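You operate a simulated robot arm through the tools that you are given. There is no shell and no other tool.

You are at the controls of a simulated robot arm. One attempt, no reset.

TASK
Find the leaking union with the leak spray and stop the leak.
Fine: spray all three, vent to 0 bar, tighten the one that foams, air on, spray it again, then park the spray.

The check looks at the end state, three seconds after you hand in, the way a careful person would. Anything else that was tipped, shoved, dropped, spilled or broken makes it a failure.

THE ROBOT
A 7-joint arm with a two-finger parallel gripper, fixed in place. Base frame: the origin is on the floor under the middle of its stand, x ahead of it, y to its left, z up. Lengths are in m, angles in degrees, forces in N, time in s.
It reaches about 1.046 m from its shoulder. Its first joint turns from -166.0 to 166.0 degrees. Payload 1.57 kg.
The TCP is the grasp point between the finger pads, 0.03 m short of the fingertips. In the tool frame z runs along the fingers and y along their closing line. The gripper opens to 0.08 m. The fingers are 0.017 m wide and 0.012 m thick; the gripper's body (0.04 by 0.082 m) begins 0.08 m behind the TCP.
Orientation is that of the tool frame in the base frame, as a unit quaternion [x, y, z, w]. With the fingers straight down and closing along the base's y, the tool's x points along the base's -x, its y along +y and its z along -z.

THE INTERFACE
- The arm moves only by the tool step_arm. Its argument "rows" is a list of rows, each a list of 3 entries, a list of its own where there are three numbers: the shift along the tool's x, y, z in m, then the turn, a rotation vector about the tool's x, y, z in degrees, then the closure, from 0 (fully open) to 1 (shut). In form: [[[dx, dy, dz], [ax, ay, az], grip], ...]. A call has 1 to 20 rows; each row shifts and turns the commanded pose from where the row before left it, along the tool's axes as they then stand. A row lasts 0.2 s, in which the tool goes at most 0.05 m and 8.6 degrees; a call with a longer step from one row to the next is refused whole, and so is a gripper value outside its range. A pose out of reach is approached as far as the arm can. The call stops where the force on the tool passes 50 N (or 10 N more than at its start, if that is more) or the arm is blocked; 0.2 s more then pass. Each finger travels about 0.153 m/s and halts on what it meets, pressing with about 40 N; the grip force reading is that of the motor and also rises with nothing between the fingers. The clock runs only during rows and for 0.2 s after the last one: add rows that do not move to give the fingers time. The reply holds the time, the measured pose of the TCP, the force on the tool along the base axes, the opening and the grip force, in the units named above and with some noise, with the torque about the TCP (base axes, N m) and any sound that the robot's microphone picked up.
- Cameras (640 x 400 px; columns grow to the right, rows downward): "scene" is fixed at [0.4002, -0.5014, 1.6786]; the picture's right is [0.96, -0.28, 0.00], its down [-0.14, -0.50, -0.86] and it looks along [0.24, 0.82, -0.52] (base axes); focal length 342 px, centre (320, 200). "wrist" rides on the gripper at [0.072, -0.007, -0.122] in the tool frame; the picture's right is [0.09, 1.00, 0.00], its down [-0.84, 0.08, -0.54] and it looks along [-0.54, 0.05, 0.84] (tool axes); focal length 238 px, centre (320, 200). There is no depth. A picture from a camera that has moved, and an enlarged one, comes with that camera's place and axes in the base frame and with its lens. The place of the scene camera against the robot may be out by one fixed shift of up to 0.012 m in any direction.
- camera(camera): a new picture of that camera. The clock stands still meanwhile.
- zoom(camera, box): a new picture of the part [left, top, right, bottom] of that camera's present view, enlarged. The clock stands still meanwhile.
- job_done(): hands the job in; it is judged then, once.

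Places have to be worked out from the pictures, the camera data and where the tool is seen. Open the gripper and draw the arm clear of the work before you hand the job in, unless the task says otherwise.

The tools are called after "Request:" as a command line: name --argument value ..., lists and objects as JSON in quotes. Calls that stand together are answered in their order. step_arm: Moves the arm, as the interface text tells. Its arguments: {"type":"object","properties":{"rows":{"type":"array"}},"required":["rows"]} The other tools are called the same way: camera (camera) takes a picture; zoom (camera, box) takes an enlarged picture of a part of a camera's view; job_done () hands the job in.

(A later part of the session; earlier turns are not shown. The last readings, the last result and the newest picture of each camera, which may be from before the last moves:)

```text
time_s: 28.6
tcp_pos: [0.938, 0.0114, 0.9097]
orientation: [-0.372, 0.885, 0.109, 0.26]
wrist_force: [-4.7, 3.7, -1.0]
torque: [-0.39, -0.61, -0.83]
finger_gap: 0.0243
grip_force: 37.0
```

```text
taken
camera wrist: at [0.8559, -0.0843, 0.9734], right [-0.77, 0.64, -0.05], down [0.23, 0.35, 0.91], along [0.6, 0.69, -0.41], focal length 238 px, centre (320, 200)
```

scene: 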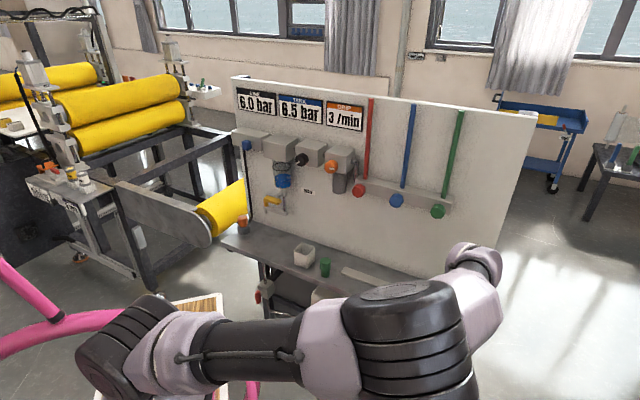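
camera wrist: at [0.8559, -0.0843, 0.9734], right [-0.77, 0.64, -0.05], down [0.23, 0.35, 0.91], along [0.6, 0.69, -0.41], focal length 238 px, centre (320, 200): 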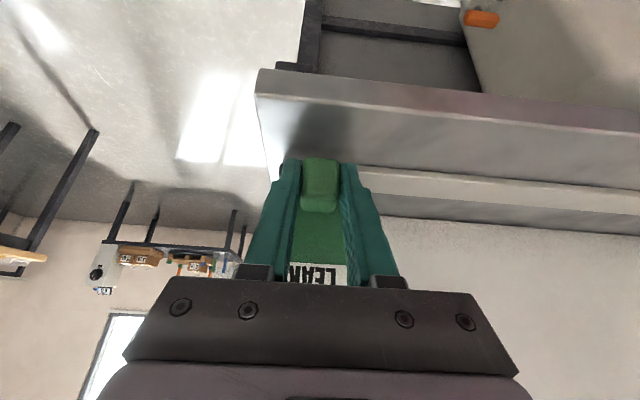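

Gripped (gap 24 mm). I slide left a first 2 cm along the rail and check the forces.

Request:
step_arm --rows '[[[0, 0.005, 0], [0, 0, 0], 1], [[0, 0.005, 0], [0, 0, 0], 1], [[0, 0.005, 0], [0, 0, 0], 1], [[0, 0.005, 0], [0, 0, 0], 1], [[0, 0, 0], [0, 0, 0], 1]]'

Request:
camera --camera "wrist"

```text
time_s: 29.8
tcp_pos: [0.924, 0.0249, 0.9095]
orientation: [-0.373, 0.884, 0.11, 0.259]
wrist_force: [1.7, 0.2, -7.4]
torque: [-0.64, -0.52, -0.99]
finger_gap: 0.0239
grip_force: 36.5
```

```text
taken
camera wrist: at [0.842, -0.0705, 0.9735], right [-0.77, 0.64, -0.05], down [0.23, 0.35, 0.91], along [0.6, 0.69, -0.41], focal length 238 px, centre (320, 200)
```

wrist: 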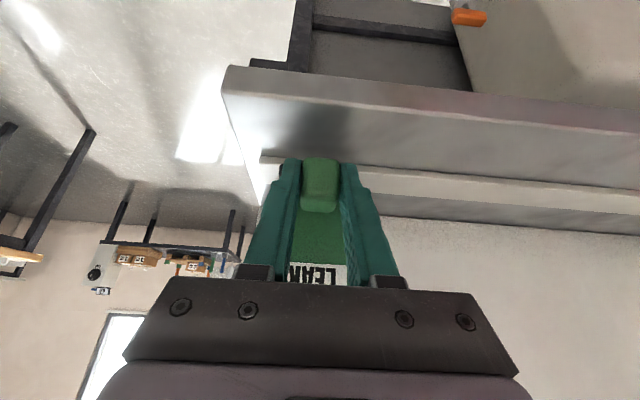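

It slides with the grip, almost no lateral force. I continue another ~9.7 cm to sit under the green union.

Request:
step_arm --rows '[[[0, 0.01, 0], [0, 0, 0], 1], [[0, 0.01, 0], [0, 0, 0], 1], [[0, 0.01, 0], [0, 0, 0], 1], [[0, 0.01, 0], [0, 0, 0], 1], [[0, 0.01, 0], [0, 0, 0], 1], [[0, 0.01, 0], [0, 0, 0], 1], [[0, 0.01, 0], [0, 0, 0], 1], [[0, 0.01, 0], [0, 0, 0], 1], [[0, 0.01, 0], [0, 0, 0], 1], [[0, 0.0067, 0], [0, 0, 0], 1], [[0, 0, 0], [0, 0, 0], 1]]'

Request:
camera --camera "scene"

Request:
camera --camera "wrist"

```text
time_s: 32.2
tcp_pos: [0.8561, 0.0937, 0.9094]
orientation: [-0.373, 0.884, 0.109, 0.26]
wrist_force: [10.4, 9.5, -10.7]
torque: [-0.78, -0.28, -1.1]
finger_gap: 0.0244
grip_force: 36.0
```

```text
taken
```

scene: 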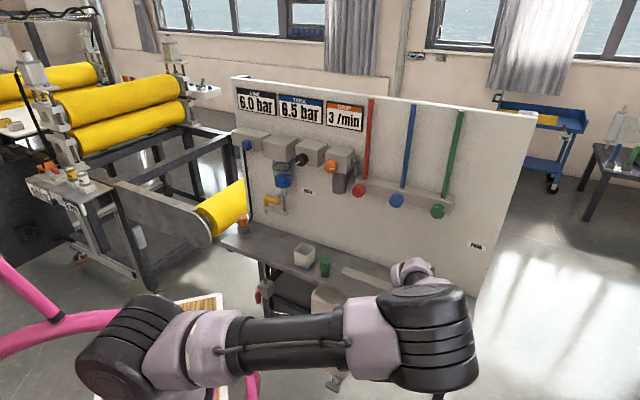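

```text
taken
camera wrist: at [0.7734, -0.0021, 0.9736], right [-0.77, 0.64, -0.05], down [0.23, 0.35, 0.91], along [0.6, 0.69, -0.41], focal length 238 px, centre (320, 200)
```

wrist: 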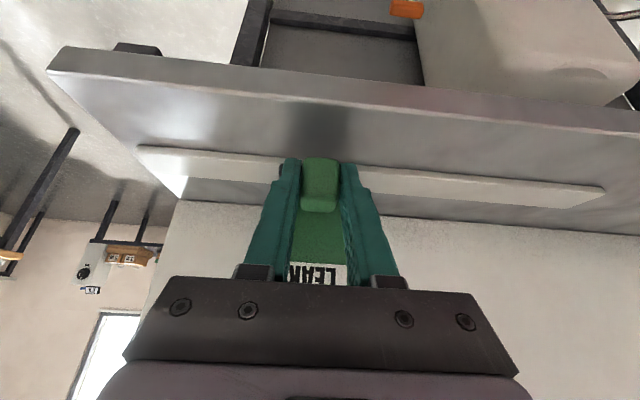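

The bottle is under green; a 14 N side force shows the rail is ~1° off my yaw (panel ≈ -45°). I open the gripper and back off along the tool axis, then look.

Request:
step_arm --rows '[[[0, 0, 0], [0, 0, 0], 0.5], [[0, 0, 0], [0, 0, 0], 0.3], [[0, 0, 0], [0, 0, 0], 0], [[0, 0, -0.02], [0, 0, 0], 0], [[0, 0, -0.03], [0, 0, 0], 0], [[0, 0, -0.03], [0, 0, 0], 0], [[0, 0, -0.03], [0, 0, 0], 0], [[0, 0, -0.03], [0.434, 0, 0.672], 0], [[0, 0, 0], [0, 0, 0], 0]]'

Request:
camera --camera "wrist"

Request:
camera --camera "scene"

```text
time_s: 34.2
tcp_pos: [0.8007, 0.0378, 1.0273]
orientation: [-0.366, 0.887, 0.108, 0.261]
wrist_force: [-0.5, 0.4, -0.2]
torque: [0.0, 0.02, 0.02]
finger_gap: 0.0799
grip_force: 0.1
```

```text
taken
camera wrist: at [0.7175, -0.0562, 1.0915], right [-0.76, 0.65, -0.05], down [0.24, 0.34, 0.91], along [0.61, 0.68, -0.41], focal length 238 px, centre (320, 200)
```

wrist: 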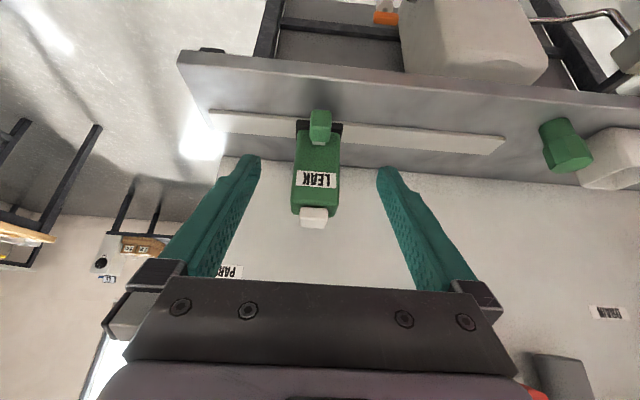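

```text
taken
```

scene: 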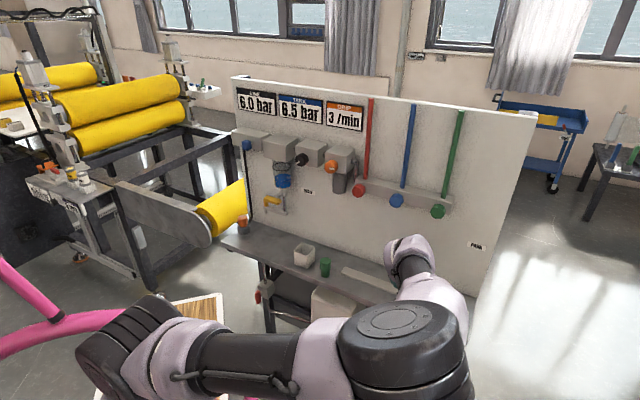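

Bottle is now under green with the rail aligned at 45°. I close the fingers, rise and move over the white cap to a hover above it.

Request:
step_arm --rows '[[[-0.0122, 0, -0.019], [0, 0, 0], 0.5], [[-0.0122, 0, -0.019], [0, 0, 0], 1], [[-0.0165, 0, 0.0107], [0, 0, 0], 1], [[-0.0165, 0, 0.0107], [0, 0, 0], 1], [[-0.0165, 0, 0.0107], [0, 0, 0], 1], [[-0.0165, 0, 0.0107], [0, 0, 0], 1], [[-0.0165, 0, 0.0107], [0, 0, 0], 1], [[0, 0, 0], [0, 0, 0], 1]]'

Request:
camera --camera "wrist"

```text
time_s: 36.0
tcp_pos: [0.8725, 0.1082, 1.0708]
orientation: [-0.366, 0.887, 0.107, 0.261]
wrist_force: [-0.6, 0.2, -0.2]
torque: [0.03, 0.03, 0.03]
finger_gap: 0.0
grip_force: 21.4
```

```text
taken
camera wrist: at [0.7883, 0.0134, 1.1358], right [-0.76, 0.65, -0.05], down [0.24, 0.34, 0.91], along [0.61, 0.68, -0.41], focal length 238 px, centre (320, 200)
```

wrist: 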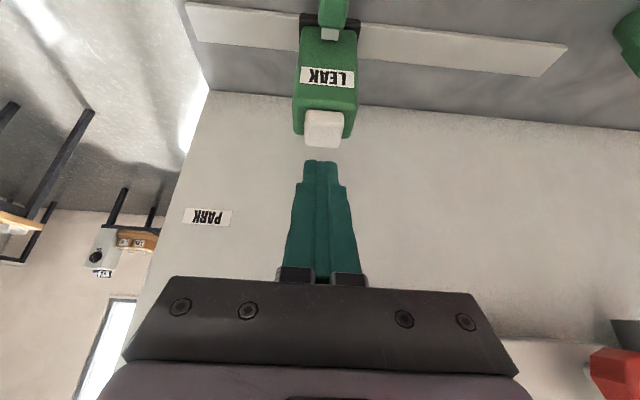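

I zoom to locate the cap's top relative to the closed fingertips.

Request:
zoom --camera "wrist" --box '[270, 80, 370, 200]'

```text
3.33 times, centred on (320, 140) of wrist
camera zoom: at [0.7883, 0.0134, 1.1358], right [-0.76, 0.65, -0.05], down [0.24, 0.34, 0.91], along [0.61, 0.68, -0.41], focal length 794 px, centre (320, 400)
```

zoom: 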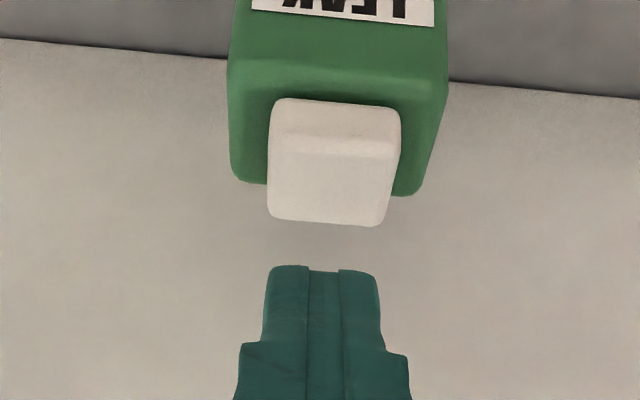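

The cap top is about 2.2 cm further in and 4.8 cm below my fingertips (top z≈0.998). I shift in, descend 3.6 cm, then press with small steps.

Request:
step_arm --rows '[[[-0.0105, 0.0008, 0.0068], [0, 0, 0], 1], [[-0.0105, 0.0007, 0.0067], [0, 0, 0], 1], [[0.0065, 0, 0.0101], [0, 0, 0], 1], [[0.0065, 0, 0.0101], [0, 0, 0], 1], [[0.0065, 0, 0.0101], [0, 0, 0], 1], [[0, 0, 0], [0, 0, 0], 1]]'

Request:
camera --camera "wrist"

```text
time_s: 37.4
tcp_pos: [0.8871, 0.127, 1.0361]
orientation: [-0.367, 0.886, 0.108, 0.261]
wrist_force: [1.0, 0.2, -0.7]
torque: [0.01, -0.02, 0.01]
finger_gap: 0.0
grip_force: 21.2
```

```text
taken
camera wrist: at [0.8041, 0.032, 1.1004], right [-0.76, 0.65, -0.05], down [0.24, 0.34, 0.91], along [0.61, 0.68, -0.41], focal length 238 px, centre (320, 200)
```

wrist: 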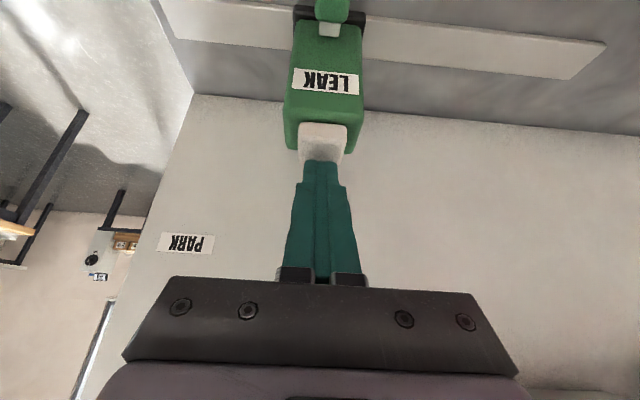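

Fingertips are just above the cap. I press down in small steps, watching force and sound.

Request:
step_arm --rows '[[[0.0016, 0, 0.0025], [0, 0, 0], 1], [[0.0016, 0, 0.0025], [0, 0, 0], 1], [[0.0016, 0, 0.0025], [0, 0, 0], 1]]'

Request:
zoom --camera "wrist" --box '[270, 80, 370, 200]'

```text
time_s: 38.2
tcp_pos: [0.8878, 0.1254, 1.0271]
orientation: [-0.367, 0.887, 0.107, 0.26]
wrist_force: [-1.2, -0.8, 4.4]
torque: [0.0, -0.02, 0.03]
finger_gap: 0.0001
grip_force: 22.1
heard: click
```

```text
3.33 times, centred on (320, 140) of wrist
camera zoom: at [0.8043, 0.0319, 1.0918], right [-0.76, 0.65, -0.05], down [0.23, 0.34, 0.91], along [0.61, 0.68, -0.41], focal length 794 px, centre (320, 400)
```

zoom: 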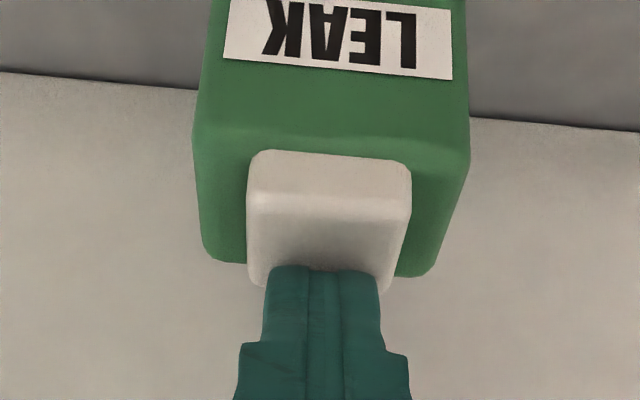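

A click was heard with only 4 N — the button actuates. I check the green union in both cameras for foam before releasing.

Request:
zoom --camera "scene" --box '[340, 150, 500, 250]'

Request:
zoom --camera "scene" --box '[220, 80, 380, 180]'

```text
4.00 times, centred on (420, 200) of scene
camera zoom: at [0.4002, -0.5014, 1.6786], right [0.96, -0.28, 0.0], down [-0.14, -0.5, -0.86], along [0.24, 0.82, -0.52], focal length 1368 px, centre (-80, 200)
```

zoom: 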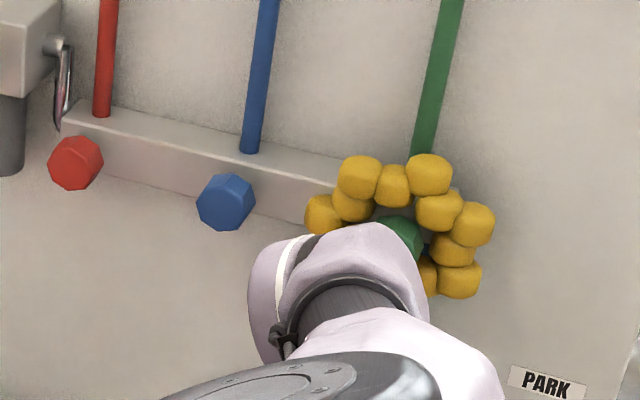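

```text
4.00 times, centred on (300, 130) of scene
camera zoom: at [0.4002, -0.5014, 1.6786], right [0.96, -0.28, 0.0], down [-0.14, -0.5, -0.86], along [0.24, 0.82, -0.52], focal length 1368 px, centre (400, 480)
```

zoom: 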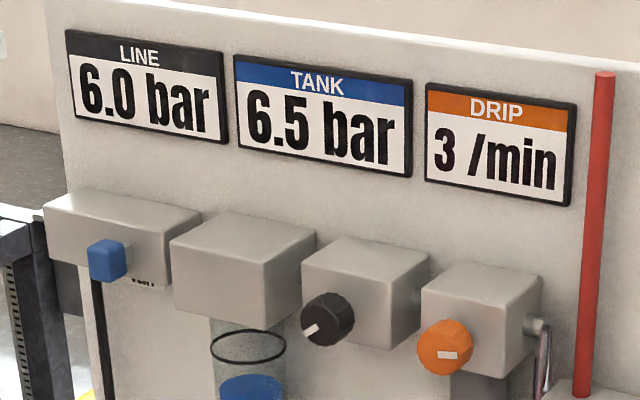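

Green foams heavily around the nut — that's a leak. As asked, I'll still test blue and red: rise off the button, back to the pre-grip pose with fingers open, and look.

Request:
step_arm --rows '[[[-0.0109, 0, -0.0169], [0, 0, 0], 1], [[-0.0109, 0, -0.0168], [0, 0, 0], 1], [[0.0209, 0, -0.0056], [0, 0, 0], 1], [[0.0209, 0, -0.0056], [0, 0, 0], 1], [[0.0209, 0, -0.0056], [0, 0, 0], 0.5], [[0.0209, 0, -0.0056], [0, 0, 0], 0], [[0.0209, 0, -0.0056], [0, 0, 0], 0], [[0.0209, 0, -0.0054], [0, 0, 0], 0], [[0, 0, 0], [0, 0, 0], 0]]'

Request:
camera --camera "wrist"

Request:
camera --camera "scene"

```text
time_s: 40.2
tcp_pos: [0.8012, 0.0398, 1.0264]
orientation: [-0.366, 0.887, 0.108, 0.261]
wrist_force: [0.2, -0.1, -0.6]
torque: [0.02, -0.01, 0.0]
finger_gap: 0.0801
grip_force: 0.0
```

```text
taken
camera wrist: at [0.7169, -0.0546, 1.0916], right [-0.76, 0.65, -0.05], down [0.24, 0.34, 0.91], along [0.61, 0.68, -0.41], focal length 238 px, centre (320, 200)
```

wrist: 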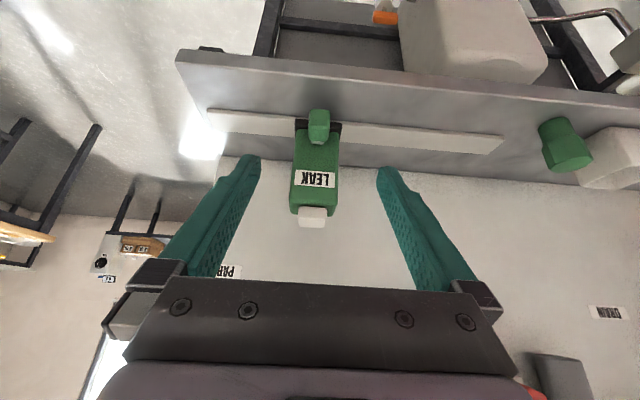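

```text
taken
```

scene: 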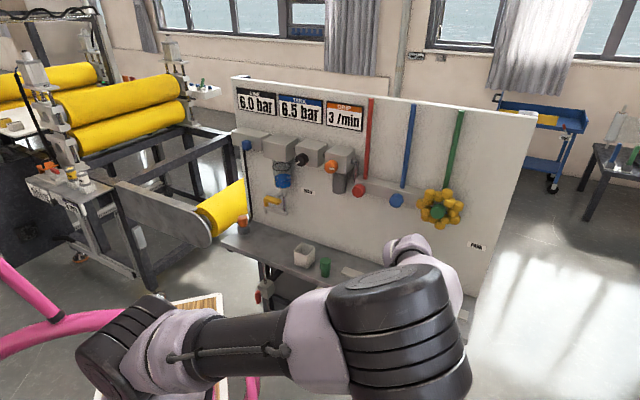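

Foam stays on green. Bottle alignment is unchanged, so I advance 0.14 m along the tool axis onto the knob and grip it again.

Request:
step_arm --rows '[[[0, 0, 0.025], [0, 0, 0], 0], [[0, 0, 0.025], [0, 0, 0], 0], [[0, 0, 0.025], [0, 0, 0], 0], [[0, 0, 0.025], [0, 0, 0], 0], [[0, 0, 0.02], [0, 0, 0], 0], [[0, 0, 0.012], [0, 0, 0], 0], [[0, 0, 0.006], [0, 0, 0], 0], [[0, 0, 0], [0, 0, 0], 0], [[0, 0, 0], [0, 0, 0], 0.5], [[0, 0, 0], [0, 0, 0], 1], [[0, 0, 0], [0, 0, 0], 1], [[0, 0, 0], [0, 0, 0], 1]]'

Request:
camera --camera "wrist"

```text
time_s: 42.8
tcp_pos: [0.8529, 0.0917, 0.9114]
orientation: [-0.366, 0.887, 0.108, 0.261]
wrist_force: [0.7, 0.8, -1.5]
torque: [0.31, 0.0, 0.2]
finger_gap: 0.0238
grip_force: 35.8
```

```text
taken
camera wrist: at [0.77, -0.0027, 0.9756], right [-0.76, 0.65, -0.05], down [0.24, 0.34, 0.91], along [0.61, 0.68, -0.41], focal length 238 px, centre (320, 200)
```

wrist: 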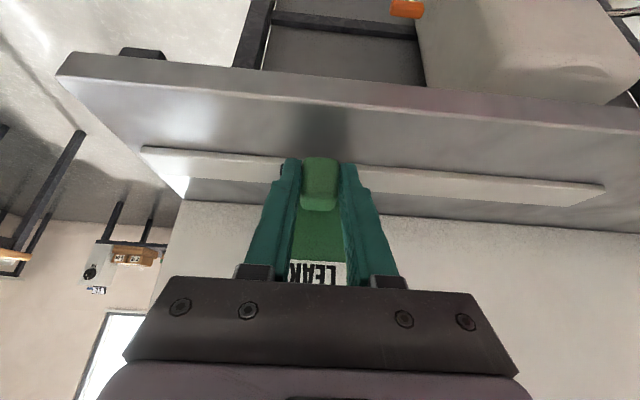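

Gripped with negligible side load. I slide 0.1155 m left to sit under the blue union.

Request:
step_arm --rows '[[[0, 0.0105, 0], [0, 0, 0], 1], [[0, 0.0105, 0], [0, 0, 0], 1], [[0, 0.0105, 0], [0, 0, 0], 1], [[0, 0.0105, 0], [0, 0, 0], 1], [[0, 0.0105, 0], [0, 0, 0], 1], [[0, 0.0105, 0], [0, 0, 0], 1], [[0, 0.0105, 0], [0, 0, 0], 1], [[0, 0.0105, 0], [0, 0, 0], 1], [[0, 0.0105, 0], [0, 0, 0], 1], [[0, 0.0105, 0], [0, 0, 0], 1], [[0, 0.0105, 0], [0, 0, 0], 1], [[0, 0, 0], [0, 0, 0], 1]]'

Request:
camera --camera "scene"

```text
time_s: 45.4
tcp_pos: [0.7704, 0.1746, 0.9112]
orientation: [-0.366, 0.887, 0.109, 0.26]
wrist_force: [-11.3, -7.9, -1.1]
torque: [-0.75, 0.38, 0.15]
finger_gap: 0.0238
grip_force: 36.0
```

```text
taken
```

scene: 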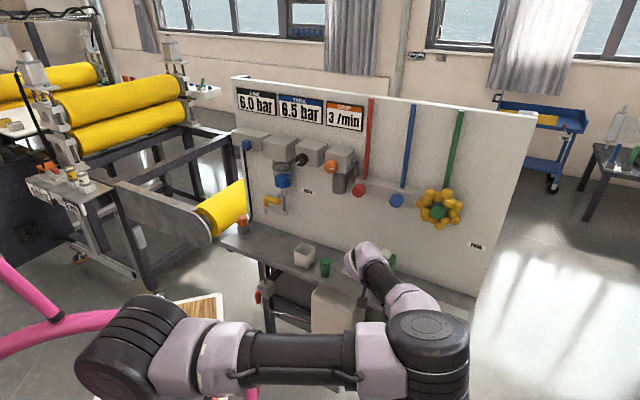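

Small opposite side load (−14 N), so the true rail direction lies between my two yaws; I'll correct +0.4°. I release, back out, and check the bottle.

Request:
step_arm --rows '[[[0, 0, 0], [0, 0, 0], 0.6], [[0, 0, 0], [0, 0, 0], 0.3], [[0, 0, 0], [0, 0, 0], 0], [[0, 0, -0.018], [0, 0, 0], 0], [[0, 0, -0.03], [0, 0, 0], 0], [[0, 0, -0.03], [0, 0, 0], 0], [[0, 0, -0.03], [0, 0, 0], 0], [[0, 0, -0.03], [-0.217, 0, -0.336], 0], [[0, 0, 0], [0, 0, 0], 0]]'

Request:
camera --camera "wrist"

```text
time_s: 47.4
tcp_pos: [0.7189, 0.1217, 1.0282]
orientation: [-0.369, 0.885, 0.109, 0.261]
wrist_force: [-0.3, 0.3, 0.8]
torque: [-0.01, 0.02, -0.01]
finger_gap: 0.0801
grip_force: 0.1
```

```text
taken
camera wrist: at [0.6355, 0.0262, 1.0924], right [-0.76, 0.65, -0.05], down [0.23, 0.35, 0.91], along [0.6, 0.68, -0.41], focal length 238 px, centre (320, 200)
```

wrist: 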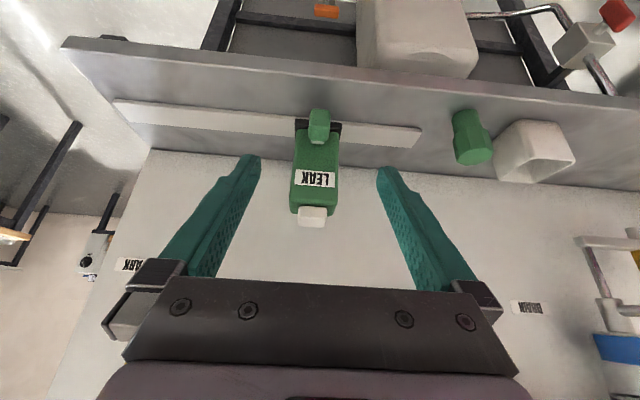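

Same relative view as before pressing at green. I repeat the same up-forward-down-press motion on the cap for blue.

Request:
step_arm --rows '[[[-0.0122, 0, -0.019], [0, 0, 0], 0.5], [[-0.0122, 0, -0.019], [0, 0, 0], 1], [[-0.0165, 0, 0.0107], [0, 0, 0], 1], [[-0.0165, 0, 0.0107], [0, 0, 0], 1], [[-0.0165, 0, 0.0107], [0, 0, 0], 1], [[-0.0165, 0, 0.0107], [0, 0, 0], 1], [[-0.0165, 0, 0.0107], [0, 0, 0], 1], [[-0.0105, 0, 0.0067], [0, 0, 0], 1], [[-0.0105, 0, 0.0067], [0, 0, 0], 1], [[0.0065, 0, 0.0101], [0, 0, 0], 1], [[0.0065, 0, 0.0101], [0, 0, 0], 1], [[0.0065, 0, 0.0101], [0, 0, 0], 1], [[0.0016, 0, 0.0025], [0, 0, 0], 1], [[0.0016, 0, 0.0025], [0, 0, 0], 1], [[0.0016, 0, 0.0025], [0, 0, 0], 1]]'

Request:
zoom --camera "scene" --box '[340, 150, 500, 250]'

Request:
camera --camera "wrist"

```text
time_s: 50.6
tcp_pos: [0.8055, 0.2088, 1.0264]
orientation: [-0.369, 0.885, 0.109, 0.262]
wrist_force: [-0.2, 1.7, 2.7]
torque: [0.05, -0.08, -0.03]
finger_gap: 0.0003
grip_force: 21.2
heard: click
```

```text
4.00 times, centred on (420, 200) of scene
camera zoom: at [0.4002, -0.5014, 1.6786], right [0.96, -0.28, 0.0], down [-0.14, -0.5, -0.86], along [0.24, 0.82, -0.52], focal length 1368 px, centre (-80, 200)
```

zoom: 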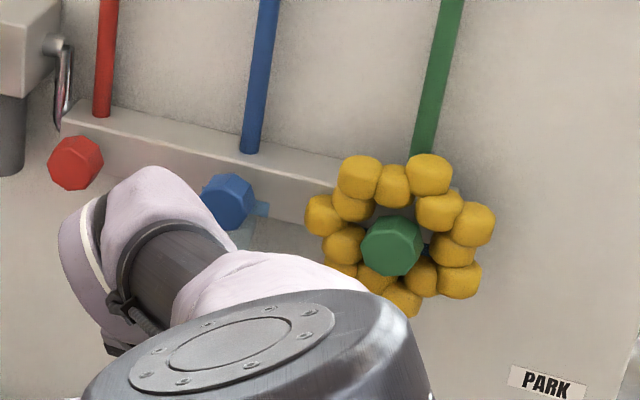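

```text
taken
camera wrist: at [0.7224, 0.1139, 1.092], right [-0.76, 0.65, -0.05], down [0.23, 0.35, 0.91], along [0.6, 0.68, -0.41], focal length 238 px, centre (320, 200)
```

wrist: 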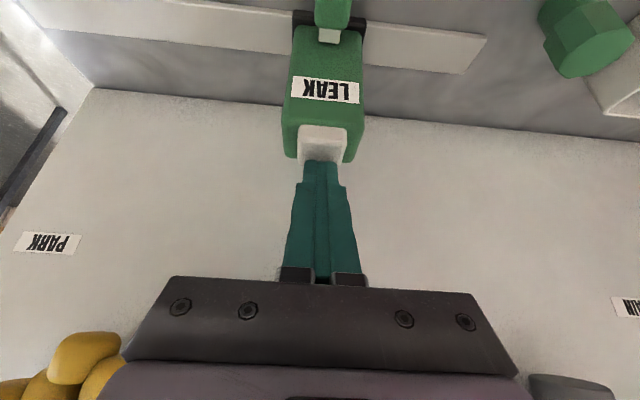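

Click heard; blue only gets a wet film, no foam. Next: retreat and regrip the knob to slide to the red union.

Request:
step_arm --rows '[[[-0.0109, 0, -0.0169], [0, 0, 0], 1], [[-0.0109, 0, -0.0168], [0, 0, 0], 1], [[0.0209, 0, -0.0056], [0, 0, 0], 1], [[0.0209, 0, -0.0056], [0, 0, 0], 1], [[0.0209, 0, -0.0056], [0, 0, 0], 0.5], [[0.0209, 0, -0.0056], [0, 0, 0], 0], [[0.0209, 0, -0.0056], [0, 0, 0], 0], [[0.0209, 0, -0.0054], [0, 0, 0], 0], [[0, 0, 0], [0, 0, 0], 0]]'

Request:
camera --camera "wrist"

Request:
zoom --camera "scene" --box '[340, 150, 500, 250]'

```text
time_s: 52.6
tcp_pos: [0.7177, 0.1196, 1.0266]
orientation: [-0.369, 0.886, 0.109, 0.26]
wrist_force: [0.6, -0.1, -0.4]
torque: [0.02, 0.01, -0.01]
finger_gap: 0.0802
grip_force: 0.1
```

```text
taken
camera wrist: at [0.6354, 0.0258, 1.0918], right [-0.76, 0.65, -0.05], down [0.23, 0.35, 0.91], along [0.6, 0.68, -0.41], focal length 238 px, centre (320, 200)
```

wrist: 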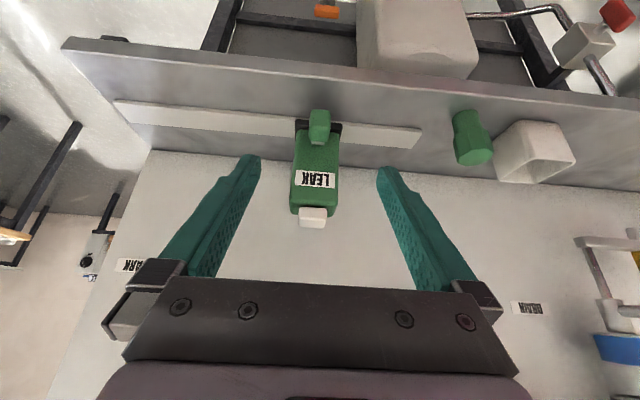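

```text
4.00 times, centred on (420, 200) of scene
camera zoom: at [0.4002, -0.5014, 1.6786], right [0.96, -0.28, 0.0], down [-0.14, -0.5, -0.86], along [0.24, 0.82, -0.52], focal length 1368 px, centre (-80, 200)
```

zoom: 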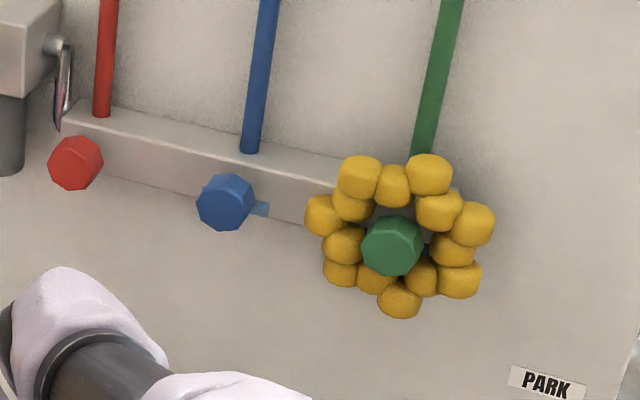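

Blue shows only a small wet film. I regrip the knob and slide on to red; note the green plug on the bench sits near the red position, so there I'll open the fingers only partially.

Request:
step_arm --rows '[[[0, 0, 0.025], [0, 0, 0], 0], [[0, 0, 0.025], [0, 0, 0], 0], [[0, 0, 0.025], [0, 0, 0], 0.2], [[0, 0, 0.025], [0, 0, 0], 0.4], [[0, 0, 0.02], [0, 0, 0], 0.5], [[0, 0, 0.012], [0, 0, 0], 0.5], [[0, 0, 0.006], [0, 0, 0], 0.5], [[0, 0, 0], [0, 0, 0], 0.5], [[0, 0, 0], [0, 0, 0], 1], [[0, 0, 0], [0, 0, 0], 1], [[0, 0, 0], [0, 0, 0], 1]]'

Request:
camera --camera "wrist"

```text
time_s: 55.0
tcp_pos: [0.7724, 0.1749, 0.911]
orientation: [-0.369, 0.886, 0.109, 0.261]
wrist_force: [-0.9, 3.0, -4.6]
torque: [-0.08, -1.09, -0.55]
finger_gap: 0.0239
grip_force: 36.3
```

```text
taken
camera wrist: at [0.6892, 0.0795, 0.9759], right [-0.76, 0.65, -0.05], down [0.23, 0.35, 0.91], along [0.6, 0.68, -0.41], focal length 238 px, centre (320, 200)
```

wrist: 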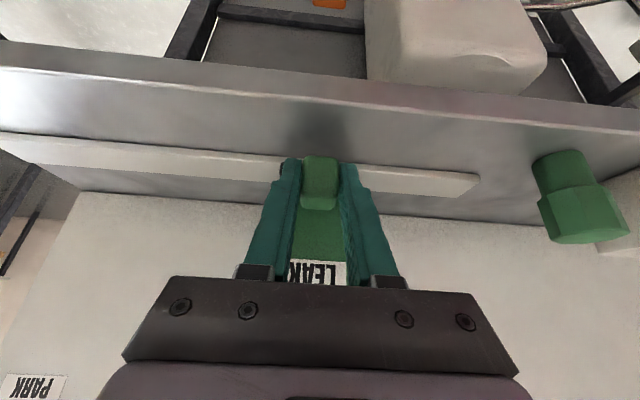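

Gripped at q'≈-0.4225; I slide 0.114 m to the red union, keeping watch on the green plug.

Request:
step_arm --rows '[[[0, 0.0105, 0], [0, 0, 0], 1], [[0, 0.0105, 0], [0, 0, 0], 1], [[0, 0.0105, 0], [0, 0, 0], 1], [[0, 0.0105, 0], [0, 0, 0], 1], [[0, 0.0105, 0], [0, 0, 0], 1], [[0, 0.0105, 0], [0, 0, 0], 1], [[0, 0.0105, 0], [0, 0, 0], 1], [[0, 0.0105, 0], [0, 0, 0], 1], [[0, 0, 0], [0, 0, 0], 1]]'

Request:
camera --camera "wrist"

```text
time_s: 57.0
tcp_pos: [0.7113, 0.2341, 0.9095]
orientation: [-0.37, 0.885, 0.11, 0.261]
wrist_force: [8.9, 12.6, -3.9]
torque: [0.05, -1.28, -0.65]
finger_gap: 0.024
grip_force: 36.0
```

```text
taken
camera wrist: at [0.6292, 0.1392, 0.9759], right [-0.76, 0.64, -0.05], down [0.23, 0.35, 0.91], along [0.6, 0.68, -0.41], focal length 238 px, centre (320, 200)
```

wrist: 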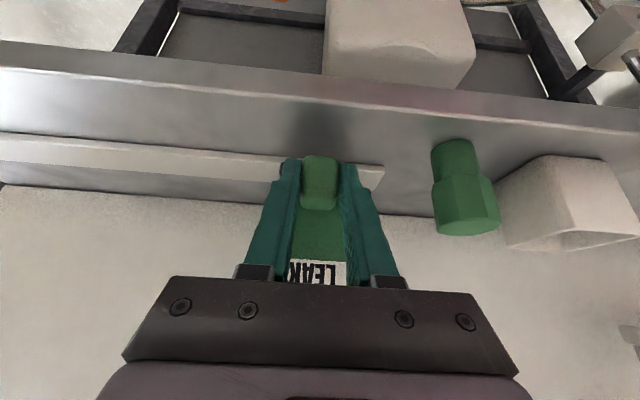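

Side load is +15 N again (rail is right at 45°), so I add a 1 mm correction toward the panel while doing the last 2.9 cm to red.

Request:
step_arm --rows '[[[-0.0006, 0.006, 0.0004], [0, 0, 0], 1], [[-0.0003, 0.006, 0.0002], [0, 0, 0], 1], [[0, 0.006, 0], [0, 0, 0], 1], [[0, 0.006, 0], [0, 0, 0], 1], [[0, 0.005, 0], [0, 0, 0], 1], [[0, 0, 0], [0, 0, 0], 1]]'

Request:
camera --camera "wrist"

```text
time_s: 58.4
tcp_pos: [0.6913, 0.2554, 0.9113]
orientation: [-0.369, 0.885, 0.108, 0.261]
wrist_force: [10.1, -5.7, 3.8]
torque: [-0.53, -0.2, -0.43]
finger_gap: 0.0241
grip_force: 35.9
```

```text
taken
camera wrist: at [0.6094, 0.159, 0.976], right [-0.76, 0.65, -0.05], down [0.23, 0.35, 0.91], along [0.6, 0.68, -0.41], focal length 238 px, centre (320, 200)
```

wrist: 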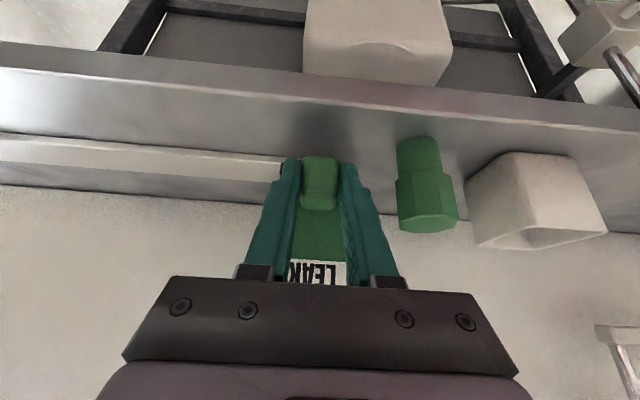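

The carriage is at the rail end under red (q'≈-0.308). I open only halfway because of the green plug, and back out.

Request:
step_arm --rows '[[[0, 0, 0], [0, 0, 0], 0.6], [[0, 0, 0], [0, 0, 0], 0.5], [[0, 0, 0], [0, 0, 0], 0.5], [[0, 0, -0.018], [0, 0, 0], 0.5], [[0, 0, -0.03], [0, 0, 0], 0.5], [[0, 0, -0.03], [0, 0, 0], 0.5], [[0, 0, -0.03], [0, 0, 0], 0.5], [[0, 0, -0.03], [0.136, 0, 0.21], 0.5], [[0, 0, 0], [0, 0, 0], 0.5]]'

Request:
camera --camera "wrist"

```text
time_s: 60.4
tcp_pos: [0.6395, 0.2027, 1.0281]
orientation: [-0.367, 0.886, 0.107, 0.261]
wrist_force: [0.2, 0.4, -0.5]
torque: [0.01, 0.0, -0.03]
finger_gap: 0.0401
grip_force: 0.1
```

```text
taken
camera wrist: at [0.556, 0.1069, 1.0925], right [-0.76, 0.65, -0.05], down [0.23, 0.34, 0.91], along [0.61, 0.68, -0.41], focal length 238 px, centre (320, 200)
```

wrist: 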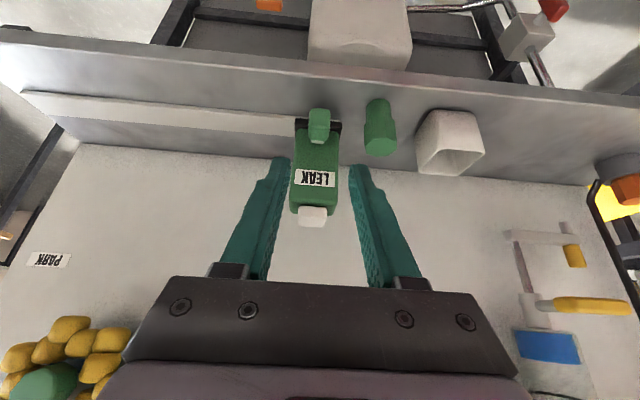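

Clear of the plug. I repeat the press sequence for red.

Request:
step_arm --rows '[[[-0.0122, 0, -0.019], [0, 0, 0], 0.7], [[-0.0122, 0, -0.019], [0, 0, 0], 1], [[-0.0165, 0, 0.0107], [0, 0, 0], 1], [[-0.0165, 0, 0.0107], [0, 0, 0], 1], [[-0.0165, 0, 0.0107], [0, 0, 0], 1], [[-0.0165, 0, 0.0107], [0, 0, 0], 1], [[-0.0165, 0, 0.0107], [0, 0, 0], 1], [[-0.0105, 0, 0.0067], [0, 0, 0], 1], [[-0.0105, 0, 0.0067], [0, 0, 0], 1], [[0.0065, 0, 0.0101], [0, 0, 0], 1], [[0.0065, 0, 0.0101], [0, 0, 0], 1], [[0.0065, 0, 0.0101], [0, 0, 0], 1], [[0.0016, 0, 0.0025], [0, 0, 0], 1], [[0.0016, 0, 0.0025], [0, 0, 0], 1], [[0.0016, 0, 0.0025], [0, 0, 0], 1]]'

Request:
zoom --camera "scene" --box '[310, 150, 470, 250]'

Request:
camera --camera "wrist"

```text
time_s: 63.6
tcp_pos: [0.7264, 0.289, 1.0287]
orientation: [-0.368, 0.885, 0.109, 0.262]
wrist_force: [-1.0, 1.6, 4.1]
torque: [0.06, -0.01, 0.02]
finger_gap: 0.0
grip_force: 21.7
heard: click
```

```text
4.00 times, centred on (390, 200) of scene
camera zoom: at [0.4002, -0.5014, 1.6786], right [0.96, -0.28, 0.0], down [-0.14, -0.5, -0.86], along [0.24, 0.82, -0.52], focal length 1368 px, centre (40, 200)
```

zoom: 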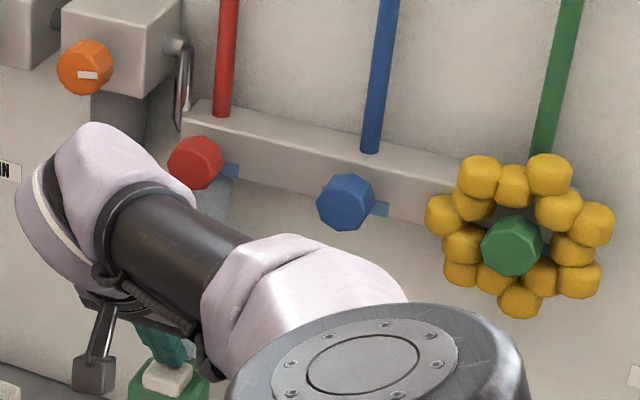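

```text
taken
camera wrist: at [0.6432, 0.1935, 1.0926], right [-0.76, 0.65, -0.05], down [0.23, 0.34, 0.91], along [0.61, 0.68, -0.41], focal length 238 px, centre (320, 200)
```

wrist: 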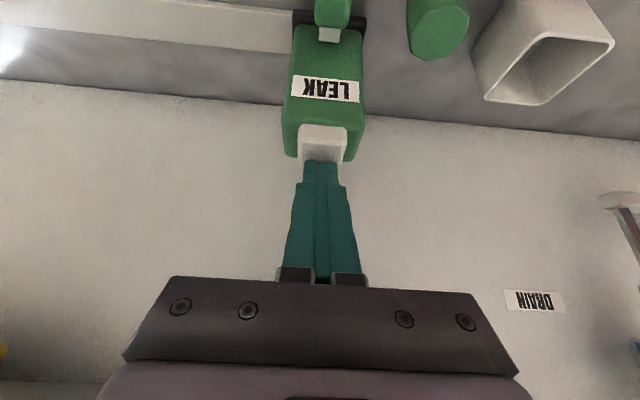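

Red: click heard, wet film only, no foam. So green is the leaker. I leave the bottle here for now, retreat and rise, then go left to inspect the VENT block.

Request:
step_arm --rows '[[[-0.0109, 0, -0.0169], [0, 0, 0], 1], [[-0.0109, 0, -0.0168], [0, 0, 0], 1], [[0.0209, 0, -0.0056], [0, 0, 0], 1], [[0.0209, 0, -0.0056], [0, 0, 0], 1], [[0.0209, 0, -0.0056], [0, 0, 0], 1], [[0.0209, 0, -0.0056], [0, 0, 0], 1], [[0.0209, 0, -0.0056], [0, 0, 0], 1], [[0.0209, 0, -0.0054], [0, 0, 0], 0.5], [[-0.0217, 0, -0.0337], [0, 0, 0], 0], [[-0.0217, 0, -0.0337], [0, 0, 0], 0], [[-0.0217, 0, -0.0337], [0, 0, 0], 0], [[-0.0217, 0, -0.0337], [0, 0, 0], 0], [[-0.0217, 0, -0.0337], [0, 0, 0], 0], [[-0.0217, 0, -0.0337], [0, 0, 0], 0], [[-0.0217, 0, -0.0337], [0, 0, 0], 0], [[0, 0, 0], [0, 0, 0], 0]]'

Request:
camera --camera "wrist"

Request:
camera --camera "scene"

```text
time_s: 67.0
tcp_pos: [0.6384, 0.2007, 1.308]
orientation: [-0.368, 0.886, 0.109, 0.26]
wrist_force: [0.1, -0.5, 0.9]
torque: [0.01, -0.02, 0.0]
finger_gap: 0.0799
grip_force: 0.0
```

```text
taken
camera wrist: at [0.5557, 0.106, 1.3728], right [-0.76, 0.65, -0.05], down [0.23, 0.34, 0.91], along [0.61, 0.68, -0.41], focal length 238 px, centre (320, 200)
```

wrist: 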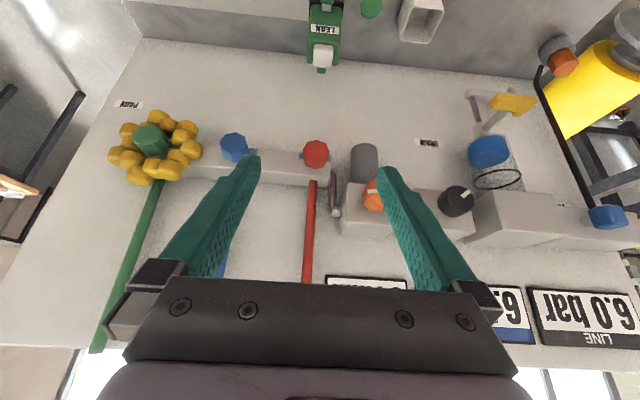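

```text
taken
```

scene: 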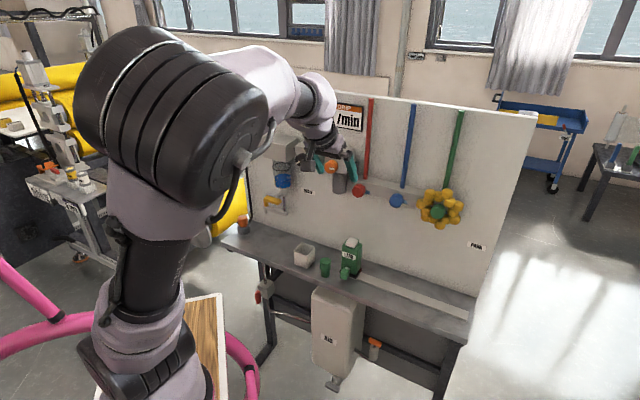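

The whole panel is visible (upside-down). I move left 0.30 m at this standoff to view the VENT block up close.

Request:
step_arm --rows '[[[0, 0.03, 0], [0, 0, 0], 0], [[0, 0.03, 0], [0, 0, 0], 0], [[0, 0.03, 0], [0, 0, 0], 0], [[0, 0.03, 0], [0, 0, 0], 0], [[0, 0.03, 0], [0, 0, 0], 0], [[0, 0.03, 0], [0, 0, 0], 0], [[0, 0.03, 0], [0, 0, 0], 0], [[0, 0.03, 0], [0, 0, 0], 0], [[0, 0.03, 0], [0, 0, 0], 0], [[0, 0.03, 0], [0, 0, 0], 0], [[0, 0, 0], [0, 0, 0], 0]]'

Request:
camera --camera "wrist"

Request:
camera --camera "scene"

```text
time_s: 69.4
tcp_pos: [0.4271, 0.4147, 1.3078]
orientation: [-0.367, 0.886, 0.108, 0.261]
wrist_force: [-0.3, -0.2, 0.2]
torque: [-0.04, -0.05, 0.0]
finger_gap: 0.08
grip_force: 0.0
```

```text
taken
camera wrist: at [0.3431, 0.3189, 1.3731], right [-0.76, 0.65, -0.05], down [0.23, 0.34, 0.91], along [0.61, 0.68, -0.41], focal length 238 px, centre (320, 200)
```

wrist: 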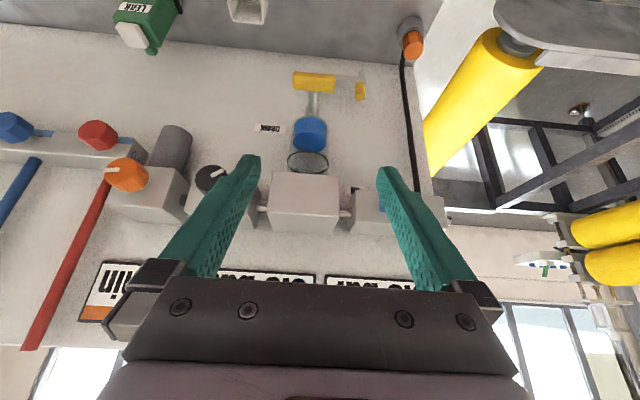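

```text
taken
```

scene: 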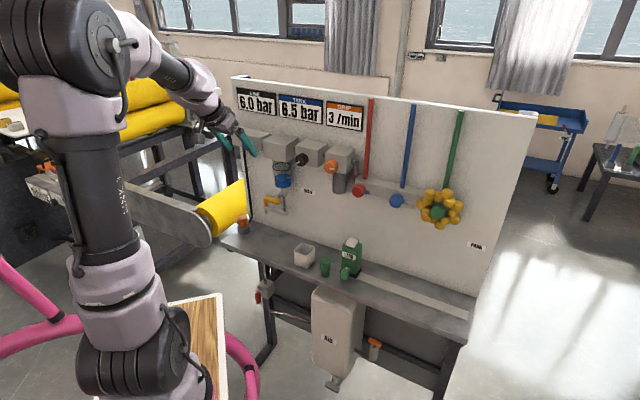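

The vent knob is hidden behind a finger; I move another 9 cm left so it appears between the fingers.

Request:
step_arm --rows '[[[0, 0.03, 0], [0, 0, 0], 0], [[0, 0.03, 0], [0, 0, 0], 0], [[0, 0.03, 0], [0, 0, 0], 0], [[0, 0, 0], [0, 0, 0], 0]]'

Request:
camera --camera "wrist"

Request:
zoom --camera "wrist" --box '[240, 120, 400, 240]'

```text
time_s: 70.4
tcp_pos: [0.363, 0.4761, 1.3092]
orientation: [-0.367, 0.886, 0.108, 0.261]
wrist_force: [1.0, -0.5, 0.4]
torque: [0.0, 0.0, -0.01]
finger_gap: 0.0801
grip_force: 0.1
```

```text
taken
camera wrist: at [0.2802, 0.382, 1.3731], right [-0.76, 0.65, -0.05], down [0.23, 0.34, 0.91], along [0.61, 0.68, -0.41], focal length 238 px, centre (320, 200)
```

wrist: 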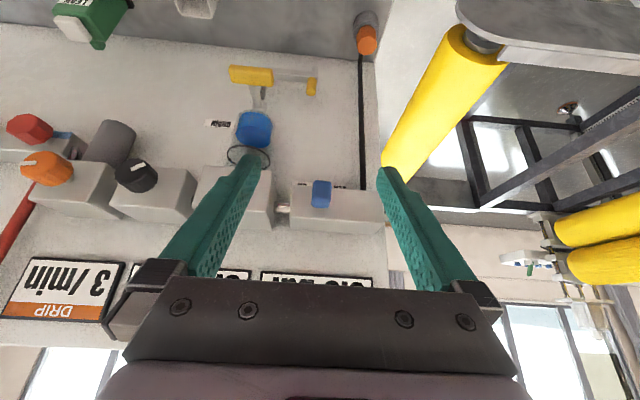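

```text
3.33 times, centred on (320, 180) of wrist
camera zoom: at [0.2802, 0.382, 1.3731], right [-0.76, 0.65, -0.05], down [0.23, 0.34, 0.91], along [0.61, 0.68, -0.41], focal length 794 px, centre (320, 267)
```

zoom: 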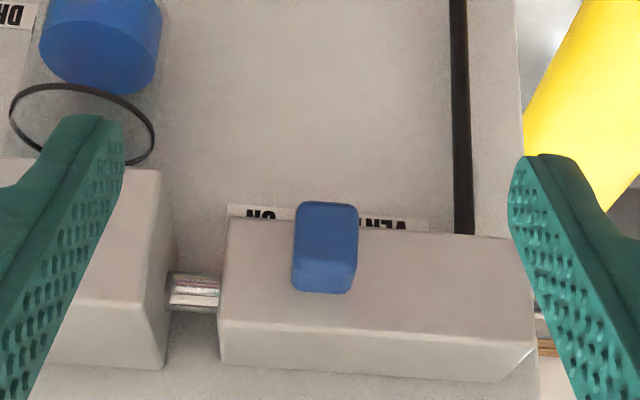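

I see two labels under the block on either side of the blue knob; I zoom in to read them exactly.

Request:
zoom --camera "wrist" --box '[285, 170, 365, 220]'

Request:
zoom --camera "scene" --box '[240, 140, 280, 165]'

```text
8.00 times, centred on (325, 195) of wrist
camera zoom: at [0.2802, 0.382, 1.3731], right [-0.76, 0.65, -0.05], down [0.23, 0.34, 0.91], along [0.61, 0.68, -0.41], focal length 1907 px, centre (280, 240)
```

zoom: 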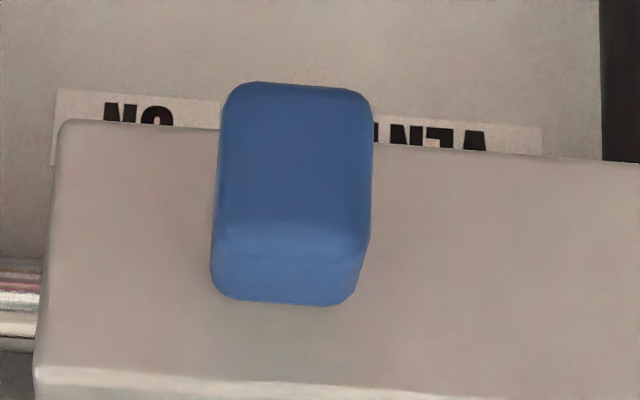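

```text
16.00 times, centred on (260, 152) of scene
camera zoom: at [0.4002, -0.5014, 1.6786], right [0.96, -0.28, 0.0], down [-0.14, -0.5, -0.86], along [0.24, 0.82, -0.52], focal length 5474 px, centre (1280, 960)
```

zoom: 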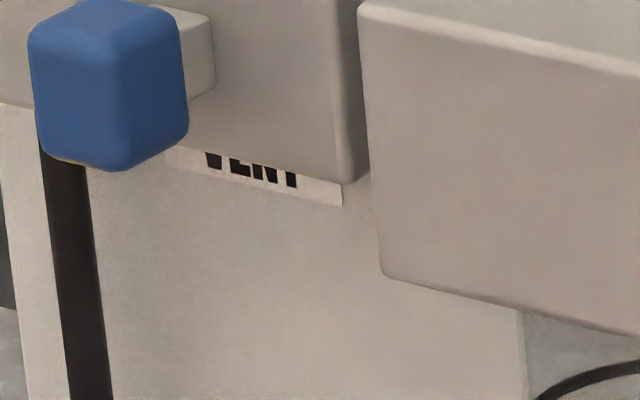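

Labels are clear: ON at the right, VENT at the left of the blue knob, so it should slide left to vent. I approach the knob with fingers open, first stopping ~6 cm short.

Request:
step_arm --rows '[[[-0.02, 0.002, 0.015], [0, 0, 0], 0], [[-0.02, 0.002, 0.015], [0, 0, 0], 0], [[-0.02, 0.002, 0.015], [0, 0, 0], 0], [[-0.02, 0.001, 0.015], [0, 0, 0], 0], [[0, 0, 0], [0, 0, 0], 0]]'

Request:
camera --camera "wrist"

Request:
camera --camera "scene"

```text
time_s: 71.6
tcp_pos: [0.4287, 0.5525, 1.3008]
orientation: [-0.367, 0.886, 0.108, 0.261]
wrist_force: [0.8, 0.1, 0.2]
torque: [-0.02, 0.0, -0.02]
finger_gap: 0.08
grip_force: 0.1
```

```text
taken
camera wrist: at [0.346, 0.4581, 1.3656], right [-0.76, 0.65, -0.05], down [0.23, 0.34, 0.91], along [0.61, 0.68, -0.41], focal length 238 px, centre (320, 200)
```

wrist: 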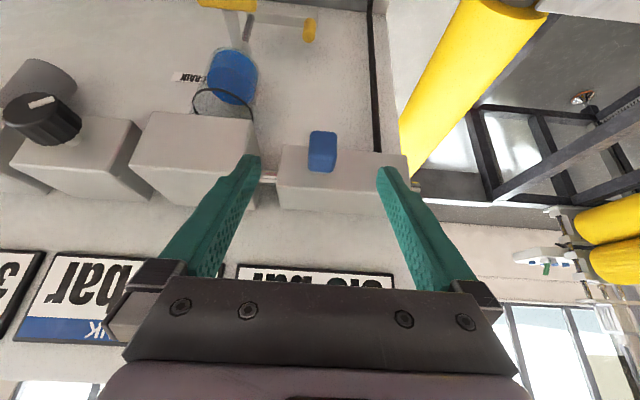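

```text
taken
```

scene: 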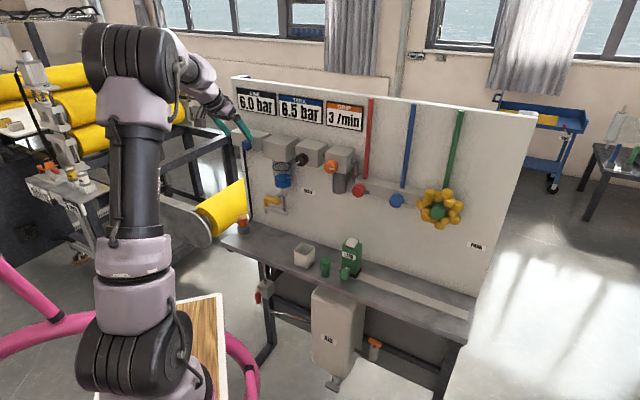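

I zoom on the blue knob to triangulate it against the previous view.

Request:
zoom --camera "wrist" --box '[270, 110, 390, 200]'

```text
4.44 times, centred on (330, 155) of wrist
camera zoom: at [0.346, 0.4581, 1.3656], right [-0.76, 0.65, -0.05], down [0.23, 0.34, 0.91], along [0.61, 0.68, -0.41], focal length 1059 px, centre (276, 400)
```

zoom: 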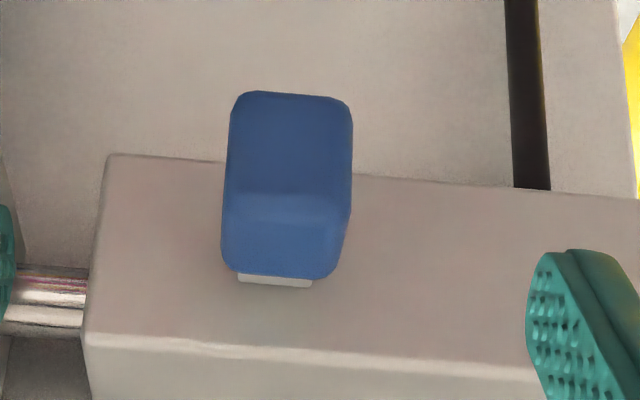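

Knob's front-top edge is 5–7 cm ahead along the tool axis and well centred. I advance 3.5 cm and look again.

Request:
step_arm --rows '[[[0, 0.0005, 0.015], [0, 0, 0], 0], [[0, 0.0005, 0.01], [0, 0, 0], 0], [[0, 0, 0.01], [0, 0, 0], 0], [[0, 0, 0], [0, 0, 0], 0]]'

Request:
camera --camera "wrist"

Request:
zoom --camera "scene" --box '[210, 110, 290, 170]'

```text
time_s: 72.6
tcp_pos: [0.4414, 0.5669, 1.2712]
orientation: [-0.367, 0.886, 0.108, 0.261]
wrist_force: [0.3, 0.0, -0.4]
torque: [-0.01, 0.01, 0.0]
finger_gap: 0.0802
grip_force: 0.1
```

```text
taken
camera wrist: at [0.3583, 0.4718, 1.3363], right [-0.76, 0.65, -0.05], down [0.23, 0.34, 0.91], along [0.61, 0.68, -0.41], focal length 238 px, centre (320, 200)
```

wrist: 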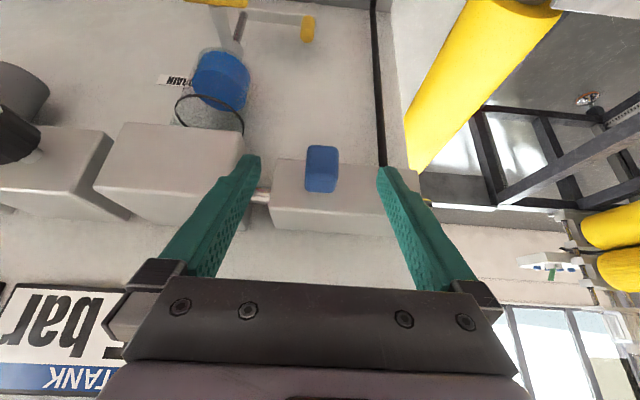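

```text
6.67 times, centred on (250, 140) of scene
camera zoom: at [0.4002, -0.5014, 1.6786], right [0.96, -0.28, 0.0], down [-0.14, -0.5, -0.86], along [0.24, 0.82, -0.52], focal length 2281 px, centre (787, 600)
```

zoom: 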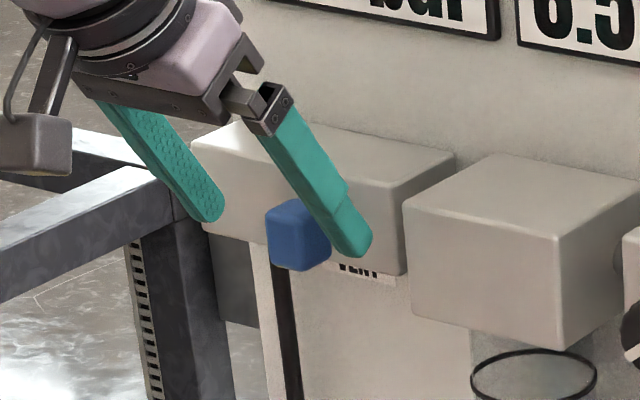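

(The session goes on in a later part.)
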